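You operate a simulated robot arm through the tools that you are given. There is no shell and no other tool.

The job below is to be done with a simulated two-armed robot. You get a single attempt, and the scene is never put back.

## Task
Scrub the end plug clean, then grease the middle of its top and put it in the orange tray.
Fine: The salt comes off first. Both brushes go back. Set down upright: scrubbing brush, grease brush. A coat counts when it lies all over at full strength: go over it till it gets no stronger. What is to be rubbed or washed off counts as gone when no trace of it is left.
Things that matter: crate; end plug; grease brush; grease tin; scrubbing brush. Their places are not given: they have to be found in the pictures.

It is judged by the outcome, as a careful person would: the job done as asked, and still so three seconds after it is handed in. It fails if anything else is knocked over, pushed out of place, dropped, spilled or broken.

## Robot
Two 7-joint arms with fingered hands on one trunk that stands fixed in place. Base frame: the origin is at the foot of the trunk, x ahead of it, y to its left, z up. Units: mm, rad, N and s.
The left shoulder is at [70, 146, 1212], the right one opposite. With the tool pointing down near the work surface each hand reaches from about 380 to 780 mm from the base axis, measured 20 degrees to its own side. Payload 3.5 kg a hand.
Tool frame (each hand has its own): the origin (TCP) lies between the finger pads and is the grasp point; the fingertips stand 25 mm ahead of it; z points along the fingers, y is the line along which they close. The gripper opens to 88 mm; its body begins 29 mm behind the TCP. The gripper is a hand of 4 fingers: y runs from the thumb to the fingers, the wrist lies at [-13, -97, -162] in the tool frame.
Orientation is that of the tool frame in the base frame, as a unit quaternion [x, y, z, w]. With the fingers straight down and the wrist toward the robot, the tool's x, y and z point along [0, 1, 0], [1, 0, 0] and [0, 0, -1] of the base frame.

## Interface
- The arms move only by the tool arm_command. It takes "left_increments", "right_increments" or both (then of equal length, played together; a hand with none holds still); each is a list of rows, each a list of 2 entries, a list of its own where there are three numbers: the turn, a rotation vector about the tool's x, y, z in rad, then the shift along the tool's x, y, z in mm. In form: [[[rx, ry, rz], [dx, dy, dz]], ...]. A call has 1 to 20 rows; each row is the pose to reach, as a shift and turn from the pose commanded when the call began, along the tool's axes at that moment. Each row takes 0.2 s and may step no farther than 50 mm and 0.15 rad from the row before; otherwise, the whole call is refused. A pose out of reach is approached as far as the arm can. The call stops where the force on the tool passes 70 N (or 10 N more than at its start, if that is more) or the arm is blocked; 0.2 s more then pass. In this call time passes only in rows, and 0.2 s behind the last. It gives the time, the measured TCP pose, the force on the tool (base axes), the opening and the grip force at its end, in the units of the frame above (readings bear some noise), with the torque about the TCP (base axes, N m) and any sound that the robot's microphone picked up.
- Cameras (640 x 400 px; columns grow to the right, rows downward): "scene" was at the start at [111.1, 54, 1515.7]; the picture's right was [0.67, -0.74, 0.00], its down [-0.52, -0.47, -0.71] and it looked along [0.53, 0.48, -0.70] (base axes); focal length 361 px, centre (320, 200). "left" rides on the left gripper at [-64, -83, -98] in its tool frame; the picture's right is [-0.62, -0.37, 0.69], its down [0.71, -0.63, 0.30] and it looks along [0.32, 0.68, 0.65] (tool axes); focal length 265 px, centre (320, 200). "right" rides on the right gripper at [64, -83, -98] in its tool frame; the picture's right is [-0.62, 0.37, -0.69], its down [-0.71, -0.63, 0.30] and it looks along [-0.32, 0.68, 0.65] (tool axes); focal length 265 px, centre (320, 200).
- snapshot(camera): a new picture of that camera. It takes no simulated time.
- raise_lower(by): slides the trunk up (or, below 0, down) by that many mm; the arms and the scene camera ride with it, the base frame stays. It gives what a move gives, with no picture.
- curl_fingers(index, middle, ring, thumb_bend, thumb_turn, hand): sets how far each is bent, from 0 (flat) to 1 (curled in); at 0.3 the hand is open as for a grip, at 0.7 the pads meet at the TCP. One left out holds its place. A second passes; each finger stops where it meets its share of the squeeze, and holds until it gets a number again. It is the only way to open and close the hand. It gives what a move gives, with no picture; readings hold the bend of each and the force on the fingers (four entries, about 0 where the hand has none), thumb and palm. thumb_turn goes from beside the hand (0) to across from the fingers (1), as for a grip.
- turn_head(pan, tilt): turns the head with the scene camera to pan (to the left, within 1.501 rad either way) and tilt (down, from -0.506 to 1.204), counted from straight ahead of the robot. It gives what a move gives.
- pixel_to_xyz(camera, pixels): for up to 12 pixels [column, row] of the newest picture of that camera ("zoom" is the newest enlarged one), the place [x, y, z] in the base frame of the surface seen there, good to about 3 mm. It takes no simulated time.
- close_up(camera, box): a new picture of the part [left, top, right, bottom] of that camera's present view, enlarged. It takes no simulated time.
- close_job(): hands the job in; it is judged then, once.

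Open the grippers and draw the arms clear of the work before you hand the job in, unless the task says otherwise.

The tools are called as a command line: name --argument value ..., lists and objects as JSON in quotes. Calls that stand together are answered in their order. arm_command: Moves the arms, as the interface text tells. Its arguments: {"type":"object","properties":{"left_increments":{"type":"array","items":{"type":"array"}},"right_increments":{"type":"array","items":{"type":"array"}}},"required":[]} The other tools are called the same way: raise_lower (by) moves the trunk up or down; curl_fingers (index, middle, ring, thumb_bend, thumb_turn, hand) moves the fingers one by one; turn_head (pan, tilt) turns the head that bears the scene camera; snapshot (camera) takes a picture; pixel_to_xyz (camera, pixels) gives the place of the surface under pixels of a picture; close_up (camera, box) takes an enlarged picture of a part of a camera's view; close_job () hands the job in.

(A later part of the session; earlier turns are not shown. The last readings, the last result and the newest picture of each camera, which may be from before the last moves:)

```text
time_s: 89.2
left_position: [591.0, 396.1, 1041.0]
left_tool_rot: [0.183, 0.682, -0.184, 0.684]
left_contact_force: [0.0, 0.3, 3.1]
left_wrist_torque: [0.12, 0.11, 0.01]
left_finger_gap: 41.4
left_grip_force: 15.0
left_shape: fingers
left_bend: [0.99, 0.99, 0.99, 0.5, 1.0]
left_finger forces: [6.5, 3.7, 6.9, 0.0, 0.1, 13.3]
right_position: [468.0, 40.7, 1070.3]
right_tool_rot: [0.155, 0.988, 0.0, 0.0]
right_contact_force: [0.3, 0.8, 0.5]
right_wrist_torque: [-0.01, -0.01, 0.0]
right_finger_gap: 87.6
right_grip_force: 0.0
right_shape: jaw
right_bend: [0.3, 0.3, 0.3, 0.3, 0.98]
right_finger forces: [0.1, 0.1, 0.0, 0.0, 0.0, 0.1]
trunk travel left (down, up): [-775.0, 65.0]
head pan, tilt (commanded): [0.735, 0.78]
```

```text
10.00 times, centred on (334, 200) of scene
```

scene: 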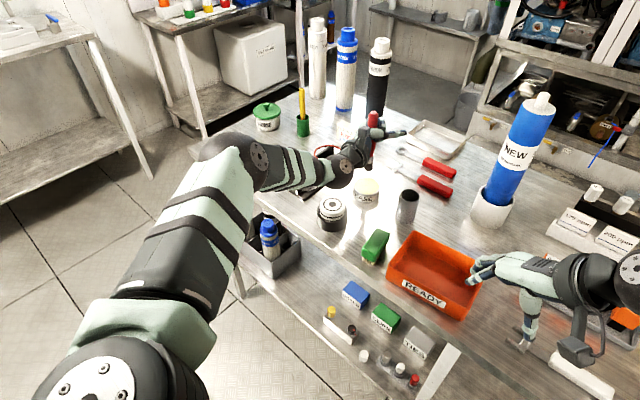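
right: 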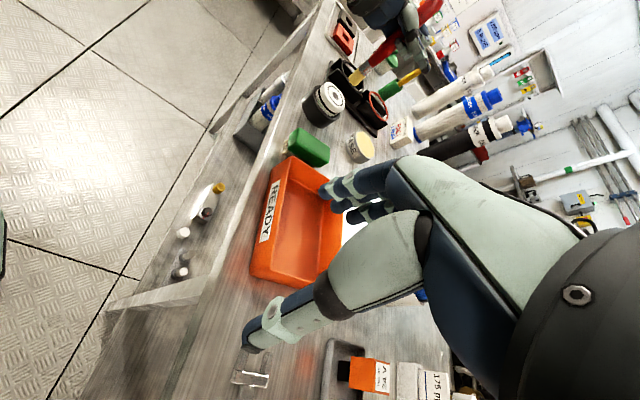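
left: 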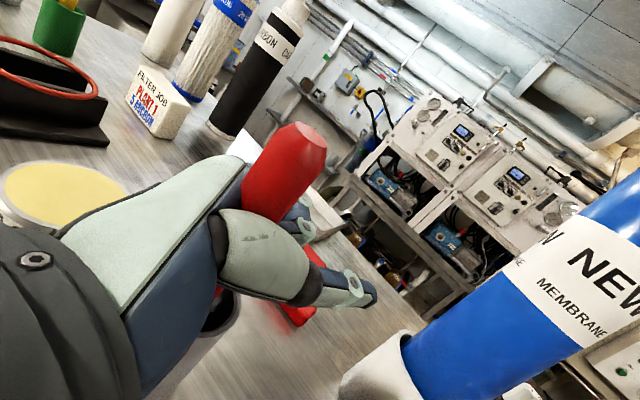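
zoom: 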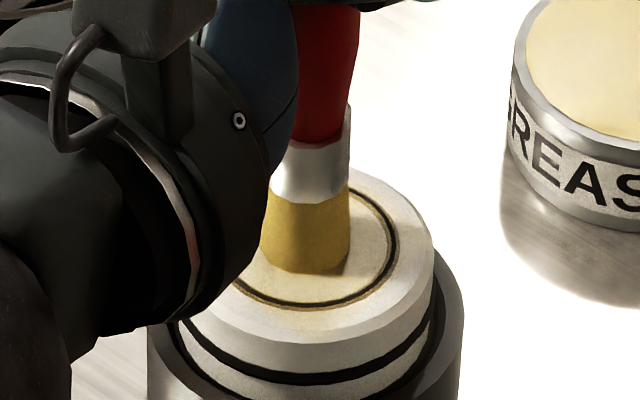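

The brush is centred and touching at 3 N. I'll brush two loops of about 2 and 4 mm radius, then lift and back off for a look.

arm_command --left_increments '[[[0, 0, 0], [0, 2.5, 0.5]], [[0, 0, 0], [0, 1.5, 2.3]], [[0, 0, 0], [0, -0.5, 2.3]], [[0, 0, 0], [0, -1.5, 0.5]], [[0, 0, 0], [0, -0.5, -1.3]], [[0, 0, 0], [0, 1.5, -1.3]], [[0, 0, 0], [0, 2.5, 0.5]], [[0, 0, 0], [0, 4.5, 0.5]], [[0, 0, 0], [0, 3.3, 3.3]], [[0, 0, 0], [0, 0.5, 4.5]], [[0, 0, 0], [0, -2.3, 3.3]], [[0, 0, 0], [0, -3.5, 0.5]], [[0, 0, 0], [0, -2.3, -2.3]], [[0, 0, 0], [0, 0.5, -3.5]], [[0, 0, 0], [0, 3.3, -2.3]], [[0, 0, 0], [0, 4.5, 0.5]], [[0, 0, 0], [0, 2, 0.5]], [[0, 0, 0], [0, 0.5, 0.5]], [[0, 0, 0], [-10, 0.5, 0.5]], [[0, 0, 0], [-30, 0.5, 0.5]]]'

arm_command --left_increments '[[[0, 0, 0], [-3, 20, 40]], [[0, 0, 0], [-3, 40, 80]], [[0, 0, 0], [-3, 60, 111]]]'

close_up --camera "scene" --box '[318, 188, 350, 216]'

close_up --camera "right" --box '[320, 80, 355, 110]'

```text
time_s: 93.4
left_position: [590.2, 394.0, 1068.2]
left_tool_rot: [0.183, 0.684, -0.182, 0.683]
left_contact_force: [-0.8, 0.1, 0.3]
left_wrist_torque: [-0.05, -0.05, 0.03]
left_finger_gap: 41.4
left_grip_force: 15.8
left_shape: fingers
left_bend: [0.99, 0.99, 0.99, 0.5, 1.0]
left_finger forces: [6.9, 3.6, 6.5, 0.0, 0.0, 13.3]
right_position: [468.6, 38.2, 1071.1]
right_tool_rot: [0.155, 0.988, 0.001, 0.0]
right_contact_force: [0.2, 0.5, 0.4]
right_wrist_torque: [0.05, 0.01, -0.02]
right_finger_gap: 87.5
right_grip_force: 0.0
right_shape: jaw
right_bend: [0.3, 0.3, 0.3, 0.3, 0.98]
right_finger forces: [0.0, 0.1, 0.0, 0.1, 0.1, 0.1]
trunk travel left (down, up): [-775.0, 65.0]
head pan, tilt (commanded): [0.735, 0.78]
```

```text
time_s: 94.2
left_position: [721.1, 392.7, 1070.2]
left_tool_rot: [0.184, 0.683, -0.184, 0.682]
left_contact_force: [0.3, -0.4, -0.7]
left_wrist_torque: [0.0, -0.01, 0.0]
left_finger_gap: 41.7
left_grip_force: 14.8
left_shape: fingers
left_bend: [0.99, 0.99, 0.99, 0.5, 1.0]
left_finger forces: [6.7, 3.5, 6.4, 0.0, 0.1, 13.0]
right_position: [470.5, 40.0, 1070.0]
right_tool_rot: [0.154, 0.988, 0.0, 0.0]
right_contact_force: [0.2, 0.3, -0.5]
right_wrist_torque: [-0.02, -0.01, -0.01]
right_finger_gap: 87.8
right_grip_force: 0.1
right_shape: jaw
right_bend: [0.3, 0.3, 0.3, 0.3, 0.98]
right_finger forces: [0.1, 0.0, 0.1, 0.0, 0.1, 0.0]
trunk travel left (down, up): [-775.0, 65.0]
head pan, tilt (commanded): [0.735, 0.78]
```

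```text
14.29 times, centred on (334, 202) of scene
```

zoom: 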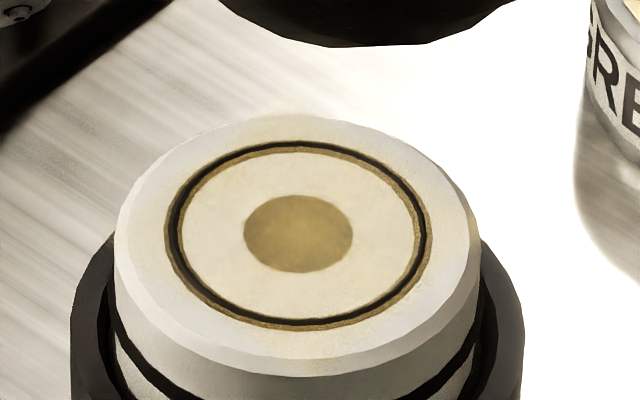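

```text
13.33 times, centred on (338, 95) of right
```

zoom: 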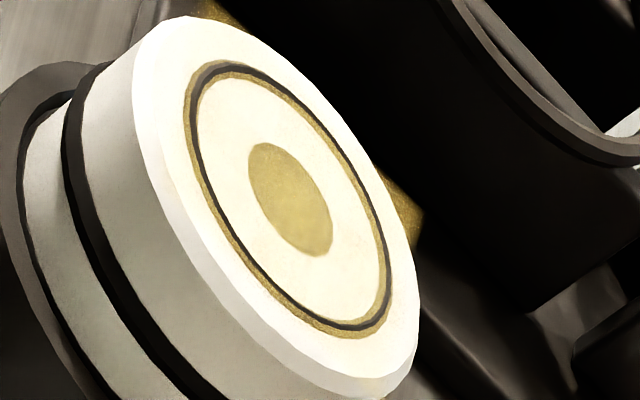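

The disc looks evenly yellow and close to the previous pass. I'll do one more dip and a slightly wider pass to make sure the coat gets no stronger.

arm_command --left_increments '[[[0, 0, 0], [20, 2, -3]], [[0, 0, 0], [40, 2, -3]], [[0, 0, 0], [53, 2, -3]], [[0, 0, 0], [56.5, 2, -3]], [[0, 0, 0], [58.5, 2, -3]], [[0, 0, 0], [58.5, 4, -3]], [[0, 0, 0], [58.5, 2, -3]]]'

```text
time_s: 95.8
left_position: [715.9, 396.0, 1012.2]
left_tool_rot: [0.183, 0.683, -0.183, 0.682]
left_contact_force: [0.2, 0.1, 0.5]
left_wrist_torque: [0.02, -0.03, -0.04]
left_finger_gap: 41.7
left_grip_force: 14.8
left_shape: fingers
left_bend: [0.99, 0.99, 0.99, 0.5, 1.0]
left_finger forces: [6.8, 3.5, 6.6, 0.1, 0.0, 13.0]
right_position: [468.2, 38.5, 1070.3]
right_tool_rot: [0.155, 0.988, 0.001, 0.0]
right_contact_force: [-0.3, -0.1, 0.7]
right_wrist_torque: [0.01, 0.0, 0.01]
right_finger_gap: 87.5
right_grip_force: 0.2
right_shape: jaw
right_bend: [0.3, 0.3, 0.3, 0.3, 0.98]
right_finger forces: [0.1, 0.0, 0.0, 0.1, 0.0, 0.1]
trunk travel left (down, up): [-775.0, 65.0]
head pan, tilt (commanded): [0.735, 0.78]
```

The bristles barely touch (0.5 N). I'll go 2 mm deeper and stir once, then rise and return over the plug at hover height.

arm_command --left_increments '[[[0, 0, 0], [1.5, 0, 0]], [[0, 0, 0], [2.2, 2, 0]], [[0, 0, 0], [2.2, 0, 0]], [[0, 0, 0], [-20, 0, 0]], [[0, 0, 0], [-45, 0, 0]], [[0, 0, 0], [-65, 0, 0]], [[0, 0, 0], [-65, -20, -36]], [[0, 0, 0], [-65, -41, -72]], [[0, 0, 0], [-65, -61, -108]], [[0, 0, 0], [-50, -61, -108]], [[0, 0, 0], [-34, -61, -108]]]'

close_up --camera "scene" --box '[310, 180, 358, 220]'

```text
time_s: 98.2
left_position: [593.4, 399.5, 1047.5]
left_tool_rot: [0.183, 0.682, -0.183, 0.684]
left_contact_force: [0.8, -0.5, -1.0]
left_wrist_torque: [0.03, 0.01, 0.0]
left_finger_gap: 41.6
left_grip_force: 14.5
left_shape: fingers
left_bend: [0.99, 0.99, 0.99, 0.5, 1.0]
left_finger forces: [6.6, 3.5, 6.2, 0.0, 0.1, 12.6]
right_position: [469.5, 39.7, 1071.3]
right_tool_rot: [0.155, 0.988, 0.001, 0.0]
right_contact_force: [-0.4, -0.3, 0.0]
right_wrist_torque: [0.01, 0.02, -0.01]
right_finger_gap: 87.6
right_grip_force: 0.2
right_shape: jaw
right_bend: [0.3, 0.3, 0.3, 0.3, 0.98]
right_finger forces: [0.1, 0.0, 0.0, 0.0, 0.0, 0.0]
trunk travel left (down, up): [-775.0, 65.0]
head pan, tilt (commanded): [0.735, 0.78]
```

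```text
10.00 times, centred on (334, 200) of scene
```

zoom: 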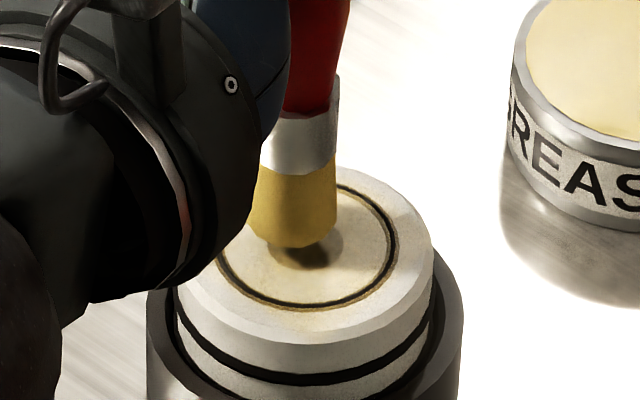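

The tip is about 3 mm to the picture's left of centre. I'll correct, touch down, and brush loops of 3 and 6 mm radius, then lift.

arm_command --left_increments '[[[0, 0, 0], [3, -1.5, 2.5]], [[0, 0, 0], [5.5, -1.5, 2.5]], [[0, 0, 0], [7.3, -1.5, 2.5]]]'

arm_command --left_increments '[[[0, 0, 0], [0.3, 3, 0]], [[0, 0, 0], [0.3, 1.5, 2.6]], [[0, 0, 0], [0.3, -1.5, 2.6]], [[0, 0, 0], [0.3, -3, 0]], [[0, 0, 0], [0.3, -1.5, -2.6]], [[0, 0, 0], [0.3, 1.5, -2.6]], [[0, 0, 0], [0.3, 3, 0]], [[0, 0, 0], [0.3, 6, 0]], [[0, 0, 0], [0.3, 4.2, 4.2]], [[0, 0, 0], [0.3, 0, 6]], [[0, 0, 0], [0.3, -4.2, 4.2]], [[0, 0, 0], [0.3, -6, 0]], [[0, 0, 0], [0.3, -4.2, -4.2]], [[0, 0, 0], [0.3, 0, -6]], [[0, 0, 0], [0.3, 4.2, -4.2]], [[0, 0, 0], [0.3, 6, 0]], [[0, 0, 0], [0.3, 3, 0]], [[0, 0, 0], [0.3, 0, 0]], [[0, 0, 0], [0.3, 0, 1]], [[0, 0, 0], [0.3, 0, 0]]]'

close_up --camera "scene" --box '[310, 180, 358, 220]'

```text
time_s: 99.0
left_position: [594.2, 394.5, 1040.6]
left_tool_rot: [0.184, 0.683, -0.182, 0.683]
left_contact_force: [0.1, 0.9, 1.1]
left_wrist_torque: [0.02, -0.01, -0.02]
left_finger_gap: 41.5
left_grip_force: 14.8
left_shape: fingers
left_bend: [0.99, 0.99, 0.99, 0.5, 1.0]
left_finger forces: [6.5, 3.5, 6.5, 0.0, 0.1, 12.7]
right_position: [468.5, 39.7, 1070.1]
right_tool_rot: [0.155, 0.988, 0.0, 0.0]
right_contact_force: [-0.7, -0.5, 1.1]
right_wrist_torque: [0.0, -0.03, 0.02]
right_finger_gap: 87.7
right_grip_force: 0.1
right_shape: jaw
right_bend: [0.3, 0.3, 0.3, 0.3, 0.98]
right_finger forces: [0.0, 0.1, 0.0, 0.0, 0.0, 0.0]
trunk travel left (down, up): [-775.0, 65.0]
head pan, tilt (commanded): [0.735, 0.78]
```

```text
time_s: 103.2
left_position: [593.8, 395.1, 1039.7]
left_tool_rot: [0.183, 0.683, -0.184, 0.683]
left_contact_force: [0.9, 0.4, 3.3]
left_wrist_torque: [0.13, 0.01, -0.03]
left_finger_gap: 41.4
left_grip_force: 15.2
left_shape: fingers
left_bend: [0.99, 0.99, 0.99, 0.5, 1.0]
left_finger forces: [6.5, 3.6, 7.3, 0.0, 0.0, 13.2]
right_position: [469.0, 38.6, 1070.8]
right_tool_rot: [0.155, 0.988, 0.0, 0.0]
right_contact_force: [0.0, 0.3, -0.2]
right_wrist_torque: [0.02, -0.01, 0.0]
right_finger_gap: 87.6
right_grip_force: 0.1
right_shape: jaw
right_bend: [0.3, 0.3, 0.3, 0.3, 0.98]
right_finger forces: [0.0, 0.1, 0.0, 0.0, 0.1, 0.0]
trunk travel left (down, up): [-775.0, 65.0]
head pan, tilt (commanded): [0.735, 0.78]
```

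```text
10.00 times, centred on (334, 200) of scene
```

zoom: 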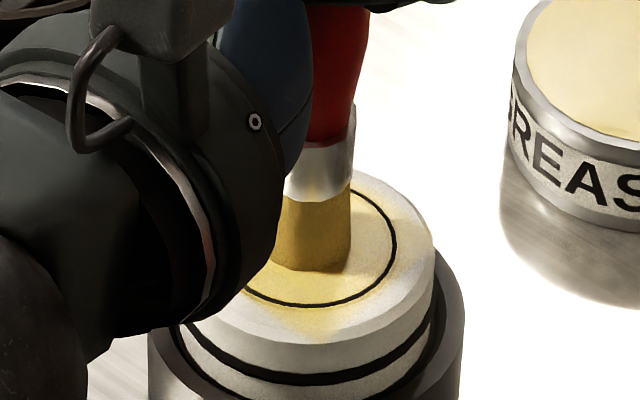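

The inside of the ring has become clearly yellower, so the coat is still building. I'll keep brushing small loops over the middle.

arm_command --left_increments '[[[0, 0, 0], [0, 2, 0]], [[0, 0, 0], [0, 1, 1.7]], [[0, 0, 0], [0, -1, 1.7]], [[0, 0, 0], [0, -2, 0]], [[0, 0, 0], [0, -1, -1.7]], [[0, 0, 0], [0, 1, -1.7]], [[0, 0, 0], [0, 2, 0]], [[0, 0, 0], [0, 4, 0]], [[0, 0, 0], [0, 2.8, 2.8]], [[0, 0, 0], [0, 0, 4]], [[0, 0, 0], [0, -2.8, 2.8]], [[0, 0, 0], [0, -4, 0]], [[0, 0, 0], [0, -2.8, -2.8]], [[0, 0, 0], [0, 0, -4]], [[0, 0, 0], [0, 2.8, -2.8]], [[0, 0, 0], [0, 4, 0]], [[0, 0, 0], [0, 2, 0]], [[0, 0, 0], [0, 0, 0]], [[0, 0, 0], [-10, 0, 0]], [[0, 0, 0], [-30, 0, 0]]]'

arm_command --left_increments '[[[0, 0, 0], [-3, 20, 40]], [[0, 0, 0], [-3, 40, 80]], [[0, 0, 0], [-3, 60, 108]]]'

close_up --camera "scene" --box '[318, 188, 350, 216]'

close_up --camera "right" --box '[320, 80, 355, 110]'

```text
time_s: 107.4
left_position: [593.0, 395.4, 1070.6]
left_tool_rot: [0.183, 0.683, -0.183, 0.683]
left_contact_force: [0.3, -0.9, -0.7]
left_wrist_torque: [-0.02, 0.0, 0.02]
left_finger_gap: 41.5
left_grip_force: 15.3
left_shape: fingers
left_bend: [0.99, 0.99, 0.99, 0.5, 1.0]
left_finger forces: [6.5, 3.5, 6.1, 0.0, 0.0, 13.4]
right_position: [468.3, 40.0, 1069.6]
right_tool_rot: [0.154, 0.988, 0.0, 0.001]
right_contact_force: [0.3, -0.2, -0.8]
right_wrist_torque: [-0.01, 0.01, 0.02]
right_finger_gap: 87.7
right_grip_force: 0.0
right_shape: jaw
right_bend: [0.3, 0.3, 0.3, 0.3, 0.98]
right_finger forces: [0.1, 0.0, 0.0, 0.0, 0.0, 0.1]
trunk travel left (down, up): [-775.0, 65.0]
head pan, tilt (commanded): [0.735, 0.78]
```

```text
time_s: 108.2
left_position: [718.7, 395.0, 1070.6]
left_tool_rot: [0.182, 0.683, -0.183, 0.683]
left_contact_force: [0.6, 0.2, -0.7]
left_wrist_torque: [0.0, -0.02, -0.01]
left_finger_gap: 41.5
left_grip_force: 14.5
left_shape: fingers
left_bend: [0.99, 0.99, 0.99, 0.5, 1.0]
left_finger forces: [6.4, 3.3, 6.1, 0.0, 0.0, 13.2]
right_position: [469.0, 39.3, 1070.0]
right_tool_rot: [0.155, 0.988, 0.001, -0.001]
right_contact_force: [-0.1, 0.6, -0.6]
right_wrist_torque: [0.03, 0.01, 0.01]
right_finger_gap: 87.6
right_grip_force: 0.2
right_shape: jaw
right_bend: [0.3, 0.3, 0.3, 0.3, 0.98]
right_finger forces: [0.1, 0.1, 0.1, 0.0, 0.0, 0.1]
trunk travel left (down, up): [-775.0, 65.0]
head pan, tilt (commanded): [0.735, 0.78]
```

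```text
14.29 times, centred on (334, 202) of scene
```

zoom: 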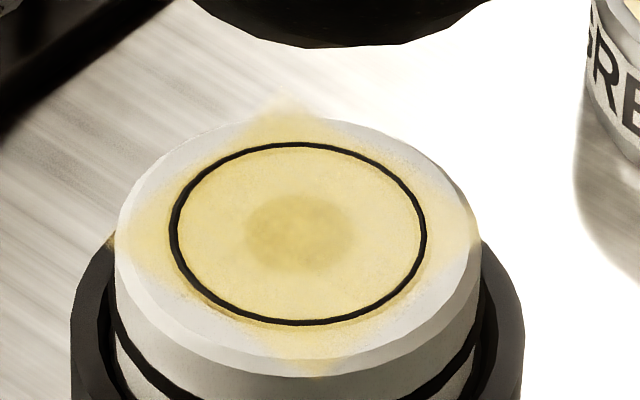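

```text
13.33 times, centred on (338, 95) of right
```

zoom: 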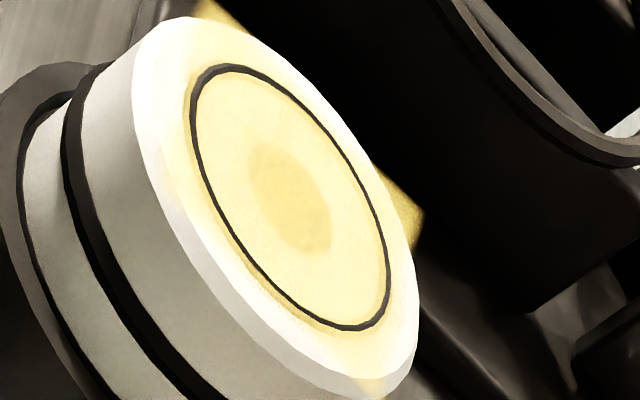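

Now the grease layer shows as a square patch about 42 mm wide, aligned with the base axes, reaching over the ring; it is not yet at full strength everywhere. I'll dip again and then raster the brush over that whole square.

arm_command --left_increments '[[[0, 0, 0], [20, 1, 0]], [[0, 0, 0], [40, 1, 0]], [[0, 0, 0], [54, 1, 0]], [[0, 0, 0], [58, 1, 0]], [[0, 0, 0], [60, 1, 0]], [[0, 0, 0], [61, 3, 0]], [[0, 0, 0], [61, 1, 2]], [[0, 0, 0], [61, 1, 0]]]'

close_up --camera "right" --box '[330, 100, 410, 170]'

```text
time_s: 110.0
left_position: [718.2, 394.5, 1012.1]
left_tool_rot: [0.183, 0.683, -0.183, 0.683]
left_contact_force: [0.8, 0.2, 0.9]
left_wrist_torque: [0.0, -0.04, 0.03]
left_finger_gap: 41.2
left_grip_force: 14.3
left_shape: fingers
left_bend: [0.99, 0.99, 0.99, 0.5, 1.0]
left_finger forces: [6.4, 3.5, 6.1, 0.0, 0.0, 13.2]
right_position: [469.6, 38.6, 1069.2]
right_tool_rot: [0.155, 0.988, 0.0, 0.0]
right_contact_force: [-0.7, 0.4, 0.5]
right_wrist_torque: [0.0, -0.01, 0.0]
right_finger_gap: 87.5
right_grip_force: 0.1
right_shape: jaw
right_bend: [0.3, 0.3, 0.3, 0.3, 0.98]
right_finger forces: [0.0, 0.0, 0.0, 0.1, 0.0, 0.1]
trunk travel left (down, up): [-775.0, 65.0]
head pan, tilt (commanded): [0.735, 0.78]
```

```text
5.71 times, centred on (370, 135) of right
```

zoom: 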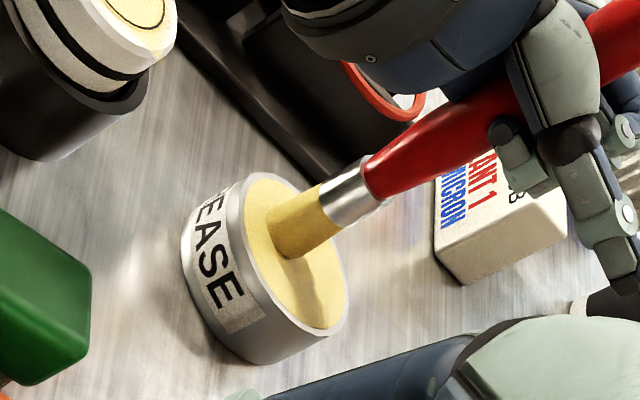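

The bristles touch at about 1 N. I'll press 2 mm deeper with a short stir, then go back over the plug to hover.

arm_command --left_increments '[[[0, 0, 0], [1.5, 0, 0]], [[0, 0, 0], [2, 2, 0]], [[0, 0, 0], [2, 0, 0]], [[0, 0, 0], [-20, 0, 0]], [[0, 0, 0], [-45, 0, 0]], [[0, 0, 0], [-65, 0, 0]], [[0, 0, 0], [-65, -20, -36]], [[0, 0, 0], [-65, -40, -73]], [[0, 0, 0], [-65, -61, -110]], [[0, 0, 0], [-50, -61, -110]], [[0, 0, 0], [-34, -61, -110]]]'

close_up --camera "scene" --box '[310, 180, 358, 220]'

close_up --camera "right" --box '[300, 70, 360, 120]'

```text
time_s: 112.4
left_position: [596.4, 396.8, 1043.2]
left_tool_rot: [0.184, 0.683, -0.183, 0.683]
left_contact_force: [-0.5, -0.7, -0.5]
left_wrist_torque: [0.01, -0.01, 0.0]
left_finger_gap: 41.5
left_grip_force: 14.4
left_shape: fingers
left_bend: [0.99, 0.99, 0.99, 0.5, 1.0]
left_finger forces: [6.5, 3.3, 5.7, 0.0, 0.0, 13.0]
right_position: [469.8, 39.7, 1069.9]
right_tool_rot: [0.154, 0.988, 0.0, 0.0]
right_contact_force: [0.7, -0.1, -0.8]
right_wrist_torque: [-0.01, 0.01, 0.0]
right_finger_gap: 87.6
right_grip_force: 0.1
right_shape: jaw
right_bend: [0.3, 0.3, 0.3, 0.3, 0.98]
right_finger forces: [0.0, 0.1, 0.0, 0.1, 0.0, 0.1]
trunk travel left (down, up): [-775.0, 65.0]
head pan, tilt (commanded): [0.735, 0.78]
```

```text
10.00 times, centred on (334, 200) of scene
```

zoom: 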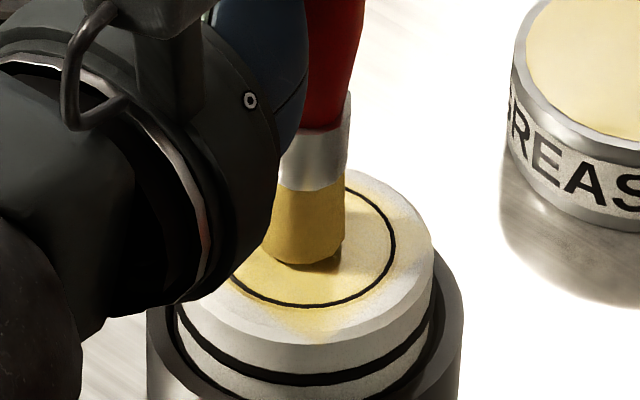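

```text
8.00 times, centred on (330, 95) of right
```

zoom: 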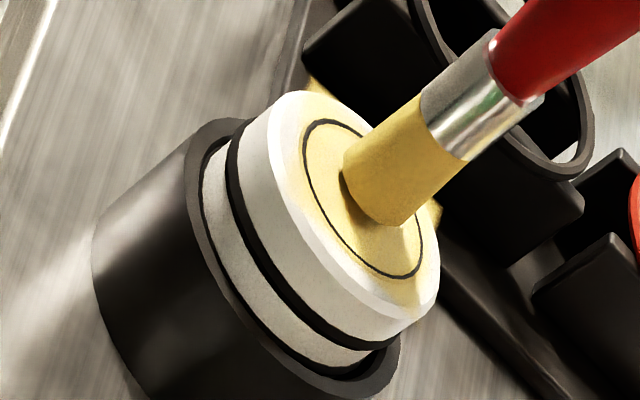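

The tip hovers about 3 mm over the centre. I'll lower it and raster over the first three lines of the square.

arm_command --left_increments '[[[0, 0, 0], [2, 0, 0]], [[0, 0, 0], [4, 0, 0]], [[0, 0, 0], [4, -9, -2.5]], [[0, 0, 0], [4, -17.8, -4.8]], [[0, 0, 0], [4, -14.5, 0.9]], [[0, 0, 0], [4, -11.3, 6.5]], [[0, 0, 0], [4, -8, 12.1]], [[0, 0, 0], [4, -4.8, 17.8]], [[0, 0, 0], [4, 0.9, 14.5]], [[0, 0, 0], [4, -2.4, 8.9]], [[0, 0, 0], [4, -5.6, 3.3]], [[0, 0, 0], [4, -8.9, -2.4]], [[0, 0, 0], [4, -12.1, -8]], [[0, 0, 0], [4, -6.5, -11.3]], [[0, 0, 0], [4, -3.3, -5.6]], [[0, 0, 0], [4, 0, 0]], [[0, 0, 0], [4, 3.3, 5.6]], [[0, 0, 0], [4, 6.5, 11.3]]]'

close_up --camera "scene" --box '[310, 180, 358, 220]'

```text
time_s: 116.2
left_position: [606.4, 395.7, 1041.4]
left_tool_rot: [0.183, 0.684, -0.183, 0.682]
left_contact_force: [-0.3, 0.7, -0.4]
left_wrist_torque: [0.0, -0.01, 0.04]
left_finger_gap: 41.5
left_grip_force: 14.1
left_shape: fingers
left_bend: [0.99, 0.99, 0.99, 0.5, 1.0]
left_finger forces: [6.5, 3.4, 5.7, 0.0, 0.0, 12.9]
right_position: [469.4, 40.0, 1070.9]
right_tool_rot: [0.154, 0.988, 0.0, 0.0]
right_contact_force: [0.8, 0.4, 0.5]
right_wrist_torque: [0.02, 0.01, 0.01]
right_finger_gap: 87.7
right_grip_force: 0.0
right_shape: jaw
right_bend: [0.3, 0.3, 0.3, 0.3, 0.98]
right_finger forces: [0.0, 0.0, 0.1, 0.0, 0.0, 0.0]
trunk travel left (down, up): [-775.0, 65.0]
head pan, tilt (commanded): [0.735, 0.78]
```

```text
10.00 times, centred on (334, 200) of scene
```

zoom: 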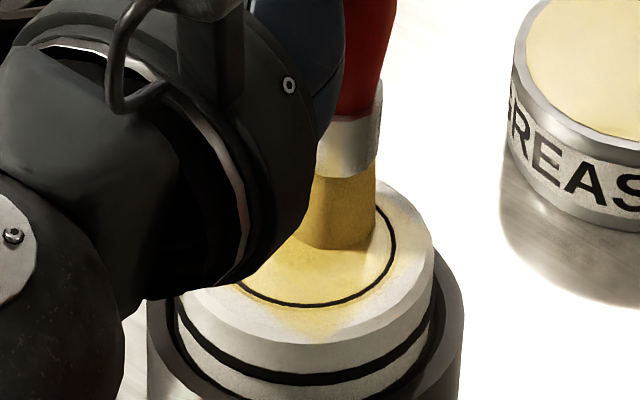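

The force reads zero here, so this pass was barely touching. I'll lower in 1 mm steps to find contact.

arm_command --left_increments '[[[0, 0, 0], [1, 0, 0]], [[0, 0, 0], [1.6, 0, 0]]]'

```text
time_s: 116.8
left_position: [605.8, 396.1, 1040.4]
left_tool_rot: [0.183, 0.682, -0.183, 0.684]
left_contact_force: [0.0, 0.4, 3.2]
left_wrist_torque: [0.15, 0.13, -0.03]
left_finger_gap: 41.7
left_grip_force: 14.4
left_shape: fingers
left_bend: [0.99, 0.99, 0.99, 0.5, 1.0]
left_finger forces: [6.6, 3.3, 5.5, 0.0, 0.0, 13.1]
right_position: [468.2, 39.2, 1072.0]
right_tool_rot: [0.154, 0.988, 0.0, 0.0]
right_contact_force: [0.2, 0.0, -1.2]
right_wrist_torque: [0.0, -0.04, 0.0]
right_finger_gap: 87.8
right_grip_force: 0.0
right_shape: jaw
right_bend: [0.3, 0.3, 0.3, 0.3, 0.98]
right_finger forces: [0.0, 0.1, 0.0, 0.1, 0.1, 0.0]
trunk travel left (down, up): [-775.0, 65.0]
head pan, tilt (commanded): [0.735, 0.78]
```

Contact at 3 N. I'll raster over the rest of the square with light pressure.

arm_command --left_increments '[[[0, 0, 0], [0, 5.6, -3.3]], [[0, 0, 0], [0, 2.4, -8.9]], [[0, 0, 0], [0, -0.9, -14.5]], [[0, 0, 0], [0, -4.1, -20.2]], [[0, 0, 0], [0, -7.4, -25.8]], [[0, 0, 0], [0, -1.7, -29.1]], [[0, 0, 0], [0, 1.5, -23.4]], [[0, 0, 0], [0, 4.8, -17.8]], [[0, 0, 0], [0, 8, -12.2]], [[0, 0, 0], [0, 11.3, -6.5]], [[0, 0, 0], [0, 2.4, -8.9]], [[0, 0, 0], [0, -3.3, -5.7]], [[0, 0, 0], [0, -5.6, 3.2]], [[0, 0, 0], [0, -8.9, -2.4]], [[0, 0, 0], [0, -12.1, -8.1]], [[0, 0, 0], [0, -15.4, -13.7]], [[0, 0, 0], [0, -18.6, -19.3]], [[0, 0, 0], [0, -24.3, -16.1]], [[0, 0, 0], [0, -21, -10.4]], [[0, 0, 0], [0, -17.8, -4.8]]]'

close_up --camera "scene" --box '[310, 180, 358, 220]'

close_up --camera "right" --box '[300, 70, 360, 120]'

```text
time_s: 121.0
left_position: [592.5, 382.5, 1040.0]
left_tool_rot: [0.183, 0.684, -0.183, 0.683]
left_contact_force: [0.1, 0.6, 0.1]
left_wrist_torque: [-0.03, 0.01, 0.03]
left_finger_gap: 41.5
left_grip_force: 14.9
left_shape: fingers
left_bend: [0.99, 0.99, 0.99, 0.5, 1.0]
left_finger forces: [6.7, 3.5, 6.1, 0.0, 0.0, 13.2]
right_position: [469.9, 40.5, 1070.7]
right_tool_rot: [0.155, 0.988, 0.0, 0.0]
right_contact_force: [-0.6, -0.3, 0.7]
right_wrist_torque: [0.0, 0.04, 0.0]
right_finger_gap: 87.6
right_grip_force: 0.0
right_shape: jaw
right_bend: [0.3, 0.3, 0.3, 0.3, 0.98]
right_finger forces: [0.0, 0.0, 0.0, 0.0, 0.1, 0.0]
trunk travel left (down, up): [-775.0, 65.0]
head pan, tilt (commanded): [0.735, 0.78]
```

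```text
10.00 times, centred on (334, 200) of scene
```

zoom: 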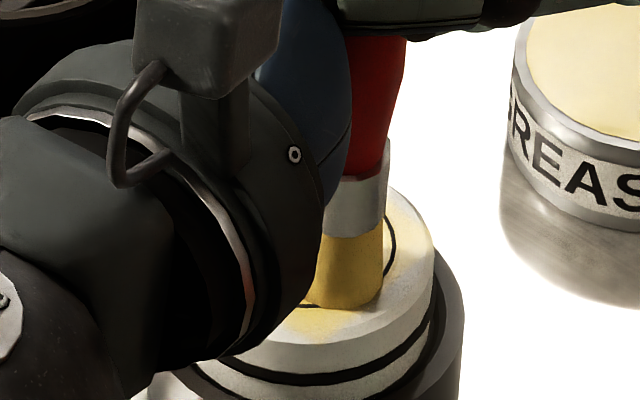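

```text
8.00 times, centred on (330, 95) of right
```

zoom: 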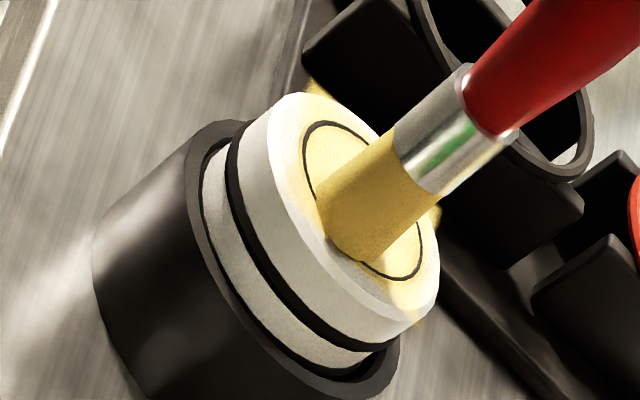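

Contact was fading again as the brush yields a little in the hand. I'll press 1.2 mm lower and continue the raster over the remaining cells, then lift.

arm_command --left_increments '[[[0, 0, 0], [1.2, 0, 0]], [[0, 0, 0], [1.2, 3.3, 5.6]], [[0, 0, 0], [1.2, 6.5, 11.3]], [[0, 0, 0], [1.2, 12.1, 8]], [[0, 0, 0], [1.2, 17.8, 4.8]], [[0, 0, 0], [1.2, 14.5, -0.9]], [[0, 0, 0], [1.3, 11.3, -6.5]], [[0, 0, 0], [1.3, 8, -12.1]], [[0, 0, 0], [1.3, 4.8, -17.8]], [[0, 0, 0], [1.3, -0.9, -14.5]], [[0, 0, 0], [1.4, 10.4, -21]], [[0, 0, 0], [1.4, 13.6, -15.4]], [[0, 0, 0], [1.4, 16.9, -9.8]], [[0, 0, 0], [1.4, 20.1, -4.1]], [[0, 0, 0], [1.4, 23.4, 1.5]], [[0, 0, 0], [1.5, 29, -1.7]], [[0, 0, 0], [1.5, 22.5, -13]], [[0, 0, 0], [1.5, 16, -24.3]], [[0, 0, 0], [1.5, 11.3, -6.5]], [[0, 0, 0], [1.5, 11.3, -5.5]]]'

arm_command --left_increments '[[[0, 0, 0], [-15, 0, 0]], [[0, 0, 0], [-33, 0, 0]], [[0, 0, 0], [-33, 20, 38]], [[0, 0, 0], [-33, 40, 76]], [[0, 0, 0], [-33, 61, 110]]]'

close_up --camera "scene" --box '[318, 188, 350, 216]'

close_up --camera "right" --box '[320, 80, 355, 110]'

```text
time_s: 125.2
left_position: [591.8, 395.8, 1039.1]
left_tool_rot: [0.183, 0.683, -0.181, 0.683]
left_contact_force: [-1.4, 2.1, 8.5]
left_wrist_torque: [0.56, 0.42, -0.07]
left_finger_gap: 41.3
left_grip_force: 16.7
left_shape: fingers
left_bend: [0.99, 0.99, 0.99, 0.5, 1.0]
left_finger forces: [7.7, 3.9, 6.3, 0.1, 0.0, 15.3]
right_position: [467.0, 40.0, 1070.9]
right_tool_rot: [0.154, 0.988, -0.001, 0.001]
right_contact_force: [0.2, 0.0, 0.2]
right_wrist_torque: [-0.03, 0.02, 0.01]
right_finger_gap: 87.7
right_grip_force: 0.1
right_shape: jaw
right_bend: [0.3, 0.3, 0.3, 0.3, 0.98]
right_finger forces: [0.0, 0.0, 0.0, 0.0, 0.0, 0.0]
trunk travel left (down, up): [-775.0, 65.0]
head pan, tilt (commanded): [0.735, 0.78]
```

```text
time_s: 126.4
left_position: [720.8, 390.6, 1071.5]
left_tool_rot: [0.184, 0.684, -0.182, 0.682]
left_contact_force: [0.1, 0.3, -0.1]
left_wrist_torque: [-0.03, -0.03, 0.04]
left_finger_gap: 41.4
left_grip_force: 14.2
left_shape: fingers
left_bend: [0.99, 0.99, 0.99, 0.5, 1.0]
left_finger forces: [5.6, 3.3, 6.3, 0.0, 0.0, 11.9]
right_position: [470.1, 40.0, 1071.8]
right_tool_rot: [0.155, 0.988, 0.0, 0.0]
right_contact_force: [-0.1, -0.2, -0.1]
right_wrist_torque: [0.01, -0.02, 0.01]
right_finger_gap: 87.5
right_grip_force: 0.0
right_shape: jaw
right_bend: [0.3, 0.3, 0.3, 0.3, 0.98]
right_finger forces: [0.0, 0.1, 0.0, 0.1, 0.0, 0.1]
trunk travel left (down, up): [-775.0, 65.0]
head pan, tilt (commanded): [0.735, 0.78]
```

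```text
14.29 times, centred on (334, 202) of scene
```

zoom: 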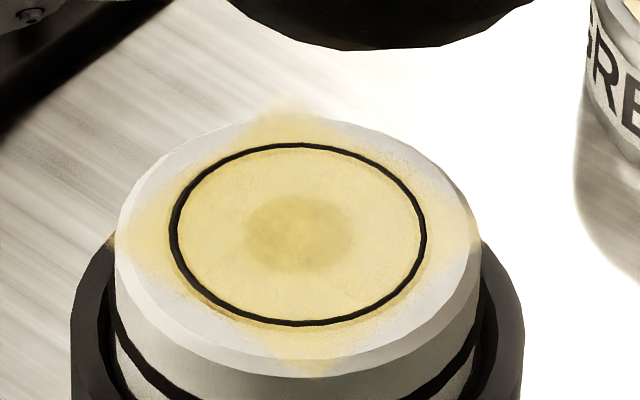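

```text
13.33 times, centred on (338, 95) of right
```

zoom: 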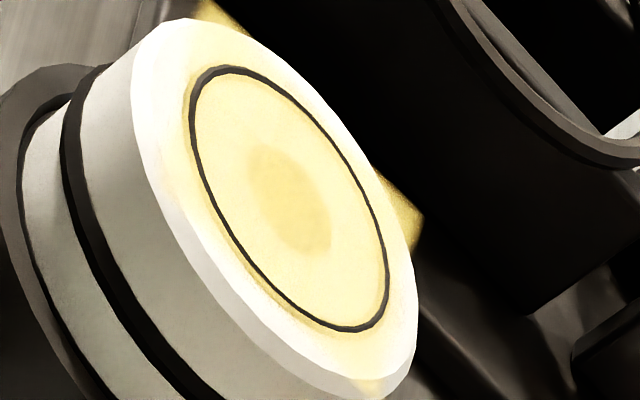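

The picture is practically the same as before that pass, so the coat seems saturated. To rule out an empty brush, I'll dip once more, go over it firmly, and compare again.

arm_command --left_increments '[[[0, 0, 0], [20, 2.6, -5.5]], [[0, 0, 0], [40, 2.6, -5.5]], [[0, 0, 0], [54, 2.6, -5.5]], [[0, 0, 0], [58, 2.6, -5.5]], [[0, 0, 0], [60, 2.6, -5.5]], [[0, 0, 0], [61.5, 2.6, -5.5]]]'

close_up --camera "right" --box '[330, 100, 410, 170]'

```text
time_s: 127.8
left_position: [715.6, 398.0, 1011.3]
left_tool_rot: [0.184, 0.683, -0.182, 0.683]
left_contact_force: [0.6, 0.3, 2.3]
left_wrist_torque: [0.09, 0.1, -0.01]
left_finger_gap: 41.8
left_grip_force: 13.3
left_shape: fingers
left_bend: [0.99, 0.99, 0.99, 0.5, 1.0]
left_finger forces: [5.7, 3.3, 6.3, 0.0, 0.0, 11.9]
right_position: [467.6, 39.8, 1071.5]
right_tool_rot: [0.155, 0.988, 0.0, 0.0]
right_contact_force: [0.1, 0.7, 0.0]
right_wrist_torque: [0.01, -0.01, -0.02]
right_finger_gap: 87.6
right_grip_force: 0.1
right_shape: jaw
right_bend: [0.3, 0.3, 0.3, 0.3, 0.98]
right_finger forces: [0.0, 0.0, 0.0, 0.1, 0.0, 0.0]
trunk travel left (down, up): [-775.0, 65.0]
head pan, tilt (commanded): [0.735, 0.78]
```

```text
5.71 times, centred on (370, 135) of right
```

zoom: 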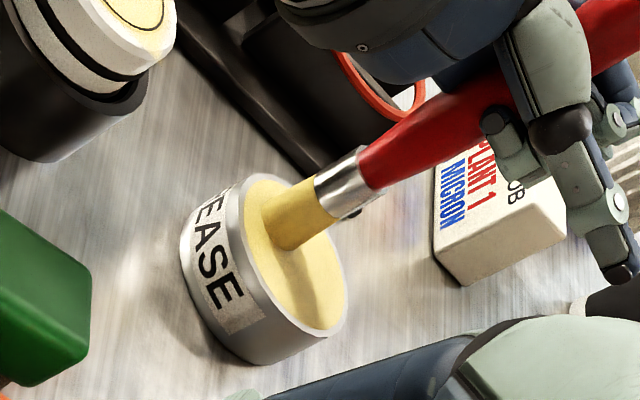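

The brush is in the grease at 2 N. I'll stir once and bring it back over the plug at hover height.

arm_command --left_increments '[[[0, 0, 0], [0.8, 0, 0]], [[0, 0, 0], [0.8, -2, 2]], [[0, 0, 0], [0.8, 0, 2]], [[0, 0, 0], [-20, 0, 0]], [[0, 0, 0], [-45, 0, 0]], [[0, 0, 0], [-65, 0, 0]], [[0, 0, 0], [-65, -20, -36]], [[0, 0, 0], [-65, -42, -71]], [[0, 0, 0], [-65, -63, -106]], [[0, 0, 0], [-50, -63, -106]], [[0, 0, 0], [-36, -63, -106]]]'

close_up --camera "scene" --box '[310, 180, 358, 220]'

close_up --camera "right" --box '[300, 70, 360, 120]'

```text
time_s: 130.2
left_position: [593.7, 396.3, 1046.5]
left_tool_rot: [0.183, 0.683, -0.184, 0.682]
left_contact_force: [1.2, 0.2, -0.1]
left_wrist_torque: [0.04, -0.01, -0.01]
left_finger_gap: 41.5
left_grip_force: 13.2
left_shape: fingers
left_bend: [0.99, 0.99, 0.99, 0.5, 1.0]
left_finger forces: [5.6, 3.2, 6.2, 0.0, 0.0, 11.8]
right_position: [469.1, 40.6, 1069.2]
right_tool_rot: [0.155, 0.988, 0.0, 0.0]
right_contact_force: [-0.1, 0.2, 0.5]
right_wrist_torque: [0.0, 0.0, -0.03]
right_finger_gap: 87.5
right_grip_force: 0.1
right_shape: jaw
right_bend: [0.3, 0.3, 0.3, 0.3, 0.98]
right_finger forces: [0.0, 0.1, 0.1, 0.1, 0.0, 0.0]
trunk travel left (down, up): [-775.0, 65.0]
head pan, tilt (commanded): [0.735, 0.78]
```

```text
10.00 times, centred on (334, 200) of scene
```

zoom: 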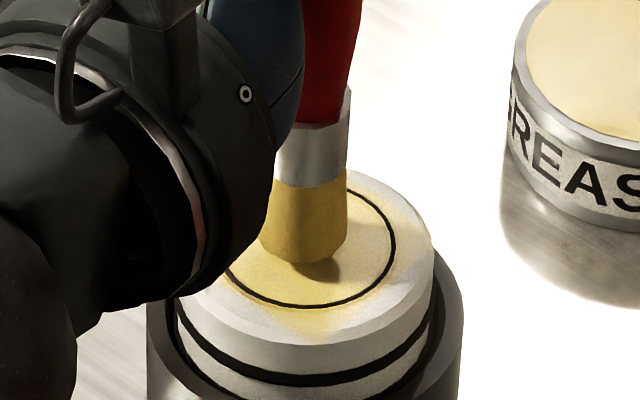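

```text
8.00 times, centred on (330, 95) of right
```

zoom: 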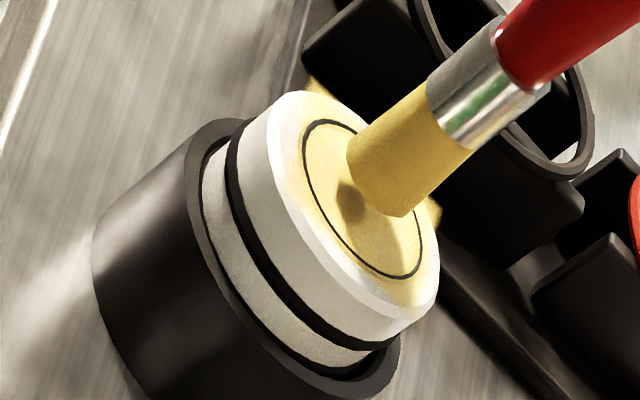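

The tip is about 3 mm toward the camera; I'll correct that and lower to contact.

arm_command --left_increments '[[[0, 0, 0], [3, 2.8, 1]], [[0, 0, 0], [5.5, 2.8, 1]], [[0, 0, 0], [7, 2.8, 1]], [[0, 0, 0], [8, 2.8, 1]]]'

```text
time_s: 131.2
left_position: [593.5, 397.9, 1038.8]
left_tool_rot: [0.183, 0.682, -0.182, 0.684]
left_contact_force: [0.7, 0.1, 3.3]
left_wrist_torque: [0.13, 0.08, -0.05]
left_finger_gap: 41.6
left_grip_force: 13.8
left_shape: fingers
left_bend: [0.99, 0.99, 0.99, 0.5, 1.0]
left_finger forces: [5.9, 3.2, 6.5, 0.0, 0.1, 12.1]
right_position: [468.5, 38.7, 1070.6]
right_tool_rot: [0.155, 0.988, 0.0, 0.0]
right_contact_force: [-0.7, -0.6, -0.6]
right_wrist_torque: [-0.03, 0.0, 0.02]
right_finger_gap: 87.6
right_grip_force: 0.0
right_shape: jaw
right_bend: [0.3, 0.3, 0.3, 0.3, 0.98]
right_finger forces: [0.0, 0.0, 0.0, 0.1, 0.0, 0.1]
trunk travel left (down, up): [-775.0, 65.0]
head pan, tilt (commanded): [0.735, 0.78]
```

Contact at 3 N. I'll brush an inner 6 mm and outer 12 mm square loop, then lift and compare.

arm_command --left_increments '[[[0, 0, 0], [0, 3, 5.2]], [[0, 0, 0], [0, 8.2, 2.2]], [[0, 0, 0], [0, 5.2, -3]], [[0, 0, 0], [0, 2.2, -8.2]], [[0, 0, 0], [0, -3, -5.2]], [[0, 0, 0], [0, -8.2, -2.2]], [[0, 0, 0], [0, -5.2, 3]], [[0, 0, 0], [0.3, -2.2, 8.2]], [[0, 0, 0], [0.3, -4.4, 16.4]], [[0, 0, 0], [0.3, 6, 10.4]], [[0, 0, 0], [0.3, 16.4, 4.4]], [[0, 0, 0], [0.3, 10.4, -6]], [[0, 0, 0], [0.5, 4.4, -16.4]], [[0, 0, 0], [0.5, -6, -10.4]], [[0, 0, 0], [0.5, -16.4, -4.4]], [[0, 0, 0], [0.5, -10.4, 6]], [[0, 0, 0], [0.5, -5.2, 3]], [[0, 0, 0], [0.5, 0, 0]], [[0, 0, 0], [0.5, 2, 2]], [[0, 0, 0], [0.5, 0, 0]]]'

arm_command --left_increments '[[[0, 0, 0], [-15, 0, 0]], [[0, 0, 0], [-33, 0, 0]], [[0, 0, 0], [-33, 20, 38]], [[0, 0, 0], [-33, 40, 76]], [[0, 0, 0], [-33, 61, 110]]]'

close_up --camera "scene" --box '[318, 188, 350, 216]'

close_up --camera "right" --box '[320, 80, 355, 110]'

```text
time_s: 135.4
left_position: [593.3, 398.5, 1038.3]
left_tool_rot: [0.184, 0.684, -0.182, 0.683]
left_contact_force: [-0.4, -1.1, 5.4]
left_wrist_torque: [0.03, 0.18, 0.02]
left_finger_gap: 41.9
left_grip_force: 12.0
left_shape: fingers
left_bend: [0.99, 0.99, 0.99, 0.5, 1.0]
left_finger forces: [5.4, 3.0, 5.5, 0.0, 0.0, 10.3]
right_position: [467.9, 39.3, 1070.9]
right_tool_rot: [0.154, 0.988, 0.001, 0.001]
right_contact_force: [0.1, -1.0, -0.1]
right_wrist_torque: [0.0, 0.01, 0.0]
right_finger_gap: 87.5
right_grip_force: 0.2
right_shape: jaw
right_bend: [0.3, 0.3, 0.3, 0.3, 0.98]
right_finger forces: [0.1, 0.0, 0.0, 0.1, 0.1, 0.0]
trunk travel left (down, up): [-775.0, 65.0]
head pan, tilt (commanded): [0.735, 0.78]
```

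```text
time_s: 136.6
left_position: [721.4, 396.2, 1070.6]
left_tool_rot: [0.182, 0.683, -0.184, 0.683]
left_contact_force: [0.8, 0.1, -0.7]
left_wrist_torque: [0.0, -0.04, 0.02]
left_finger_gap: 42.3
left_grip_force: 12.4
left_shape: fingers
left_bend: [0.99, 0.99, 0.99, 0.5, 1.0]
left_finger forces: [5.6, 2.9, 5.8, 0.0, 0.0, 10.6]
right_position: [470.0, 39.7, 1069.4]
right_tool_rot: [0.155, 0.988, 0.0, -0.001]
right_contact_force: [0.6, -0.4, 0.2]
right_wrist_torque: [0.01, 0.01, -0.02]
right_finger_gap: 87.6
right_grip_force: 0.0
right_shape: jaw
right_bend: [0.3, 0.3, 0.3, 0.3, 0.98]
right_finger forces: [0.0, 0.1, 0.0, 0.1, 0.0, 0.0]
trunk travel left (down, up): [-775.0, 65.0]
head pan, tilt (commanded): [0.735, 0.78]
```

```text
14.29 times, centred on (334, 202) of scene
```

zoom: 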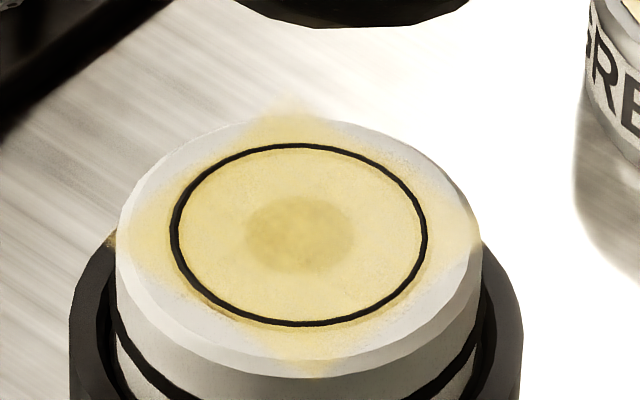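

```text
13.33 times, centred on (338, 95) of right
```

zoom: 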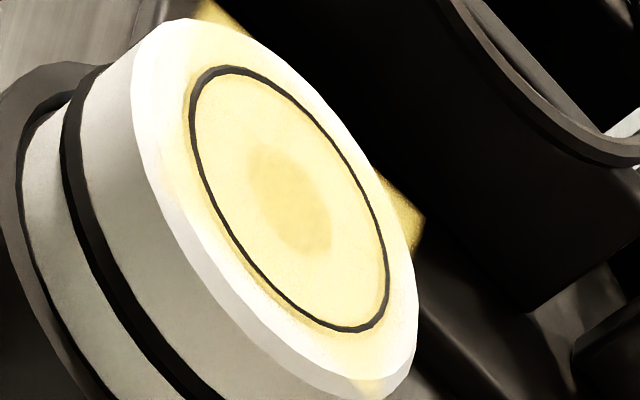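

The coat looks the same as after the previous pass, so it is at full strength. Now the brush goes back to its cup; I'll measure the brush's tilt and the cup's rim.

close_up --camera "right" --box '[340, 60, 480, 170]'

pixel_to_xyz --camera "zoom" --pixels '[[230, 260], [250, 275], [240, 255], [275, 240], [300, 215], [330, 200], [360, 185], [390, 170], [520, 60], [540, 50]]'

close_up --camera "scene" --box '[385, 175, 435, 235]'

```text
3.64 times, centred on (410, 115) of right
```

zoom: 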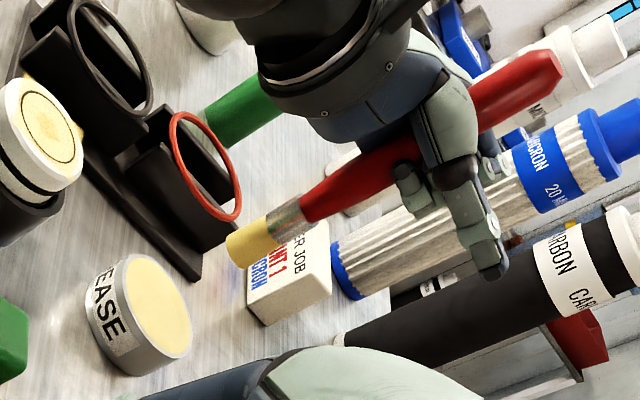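

```text
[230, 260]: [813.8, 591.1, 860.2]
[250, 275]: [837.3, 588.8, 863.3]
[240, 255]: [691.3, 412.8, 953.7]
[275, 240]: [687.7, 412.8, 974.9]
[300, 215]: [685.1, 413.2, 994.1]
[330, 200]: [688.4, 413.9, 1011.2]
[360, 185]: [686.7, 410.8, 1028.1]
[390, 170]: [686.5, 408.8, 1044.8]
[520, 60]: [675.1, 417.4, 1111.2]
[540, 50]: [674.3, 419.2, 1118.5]
```

```text
6.67 times, centred on (410, 205) of scene
```

zoom: 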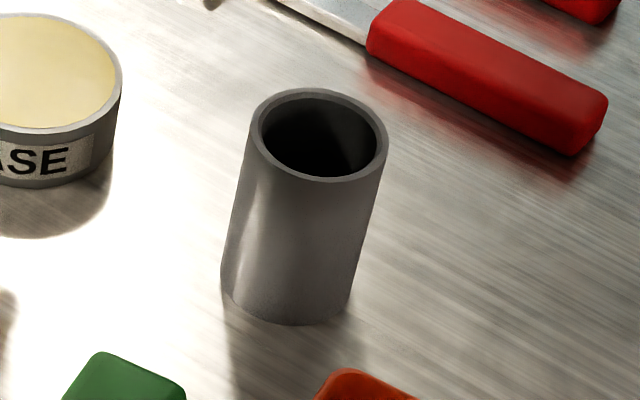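

I'll get the cup rim points from this enlarged view.

pixel_to_xyz --camera "zoom" --pixels '[[254, 130], [384, 145], [325, 91], [310, 179], [258, 155], [380, 160], [285, 98], [365, 105], [320, 140], [300, 318], [300, 250]]'

close_up --camera "right" --box '[380, 100, 440, 150]'

```text
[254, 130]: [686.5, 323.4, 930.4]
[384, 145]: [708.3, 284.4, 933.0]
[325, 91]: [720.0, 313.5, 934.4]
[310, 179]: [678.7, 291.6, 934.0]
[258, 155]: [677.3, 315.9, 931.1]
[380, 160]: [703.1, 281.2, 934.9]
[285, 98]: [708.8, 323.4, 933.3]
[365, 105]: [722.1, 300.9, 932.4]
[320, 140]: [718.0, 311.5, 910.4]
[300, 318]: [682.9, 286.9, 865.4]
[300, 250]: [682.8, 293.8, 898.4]
```

```text
8.00 times, centred on (410, 125) of right
```

zoom: 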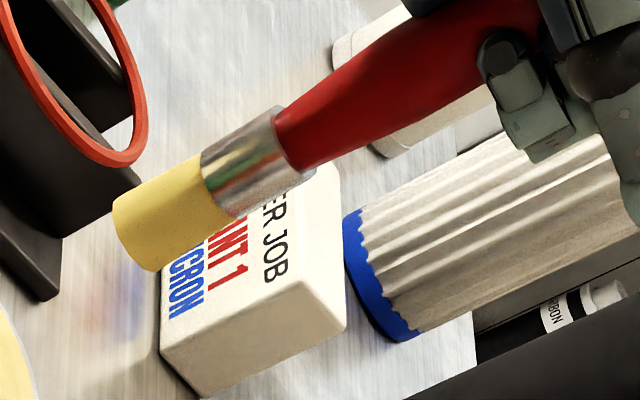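

The cup centre is at about (699,303.5), rim z≈933. Now the brush's axis points in this right-camera zoom.

pixel_to_xyz --camera "zoom" --pixels '[[118, 208], [156, 266], [140, 235], [180, 210], [240, 175], [265, 160], [330, 120], [400, 80], [450, 50], [205, 155], [235, 215]]'

```text
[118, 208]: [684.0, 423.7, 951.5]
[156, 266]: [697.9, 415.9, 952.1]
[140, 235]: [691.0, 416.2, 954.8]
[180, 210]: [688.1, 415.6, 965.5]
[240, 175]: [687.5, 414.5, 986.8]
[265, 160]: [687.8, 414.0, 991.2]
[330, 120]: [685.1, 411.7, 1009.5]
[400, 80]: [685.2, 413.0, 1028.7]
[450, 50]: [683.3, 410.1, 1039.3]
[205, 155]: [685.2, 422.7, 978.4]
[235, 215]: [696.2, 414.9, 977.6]
```

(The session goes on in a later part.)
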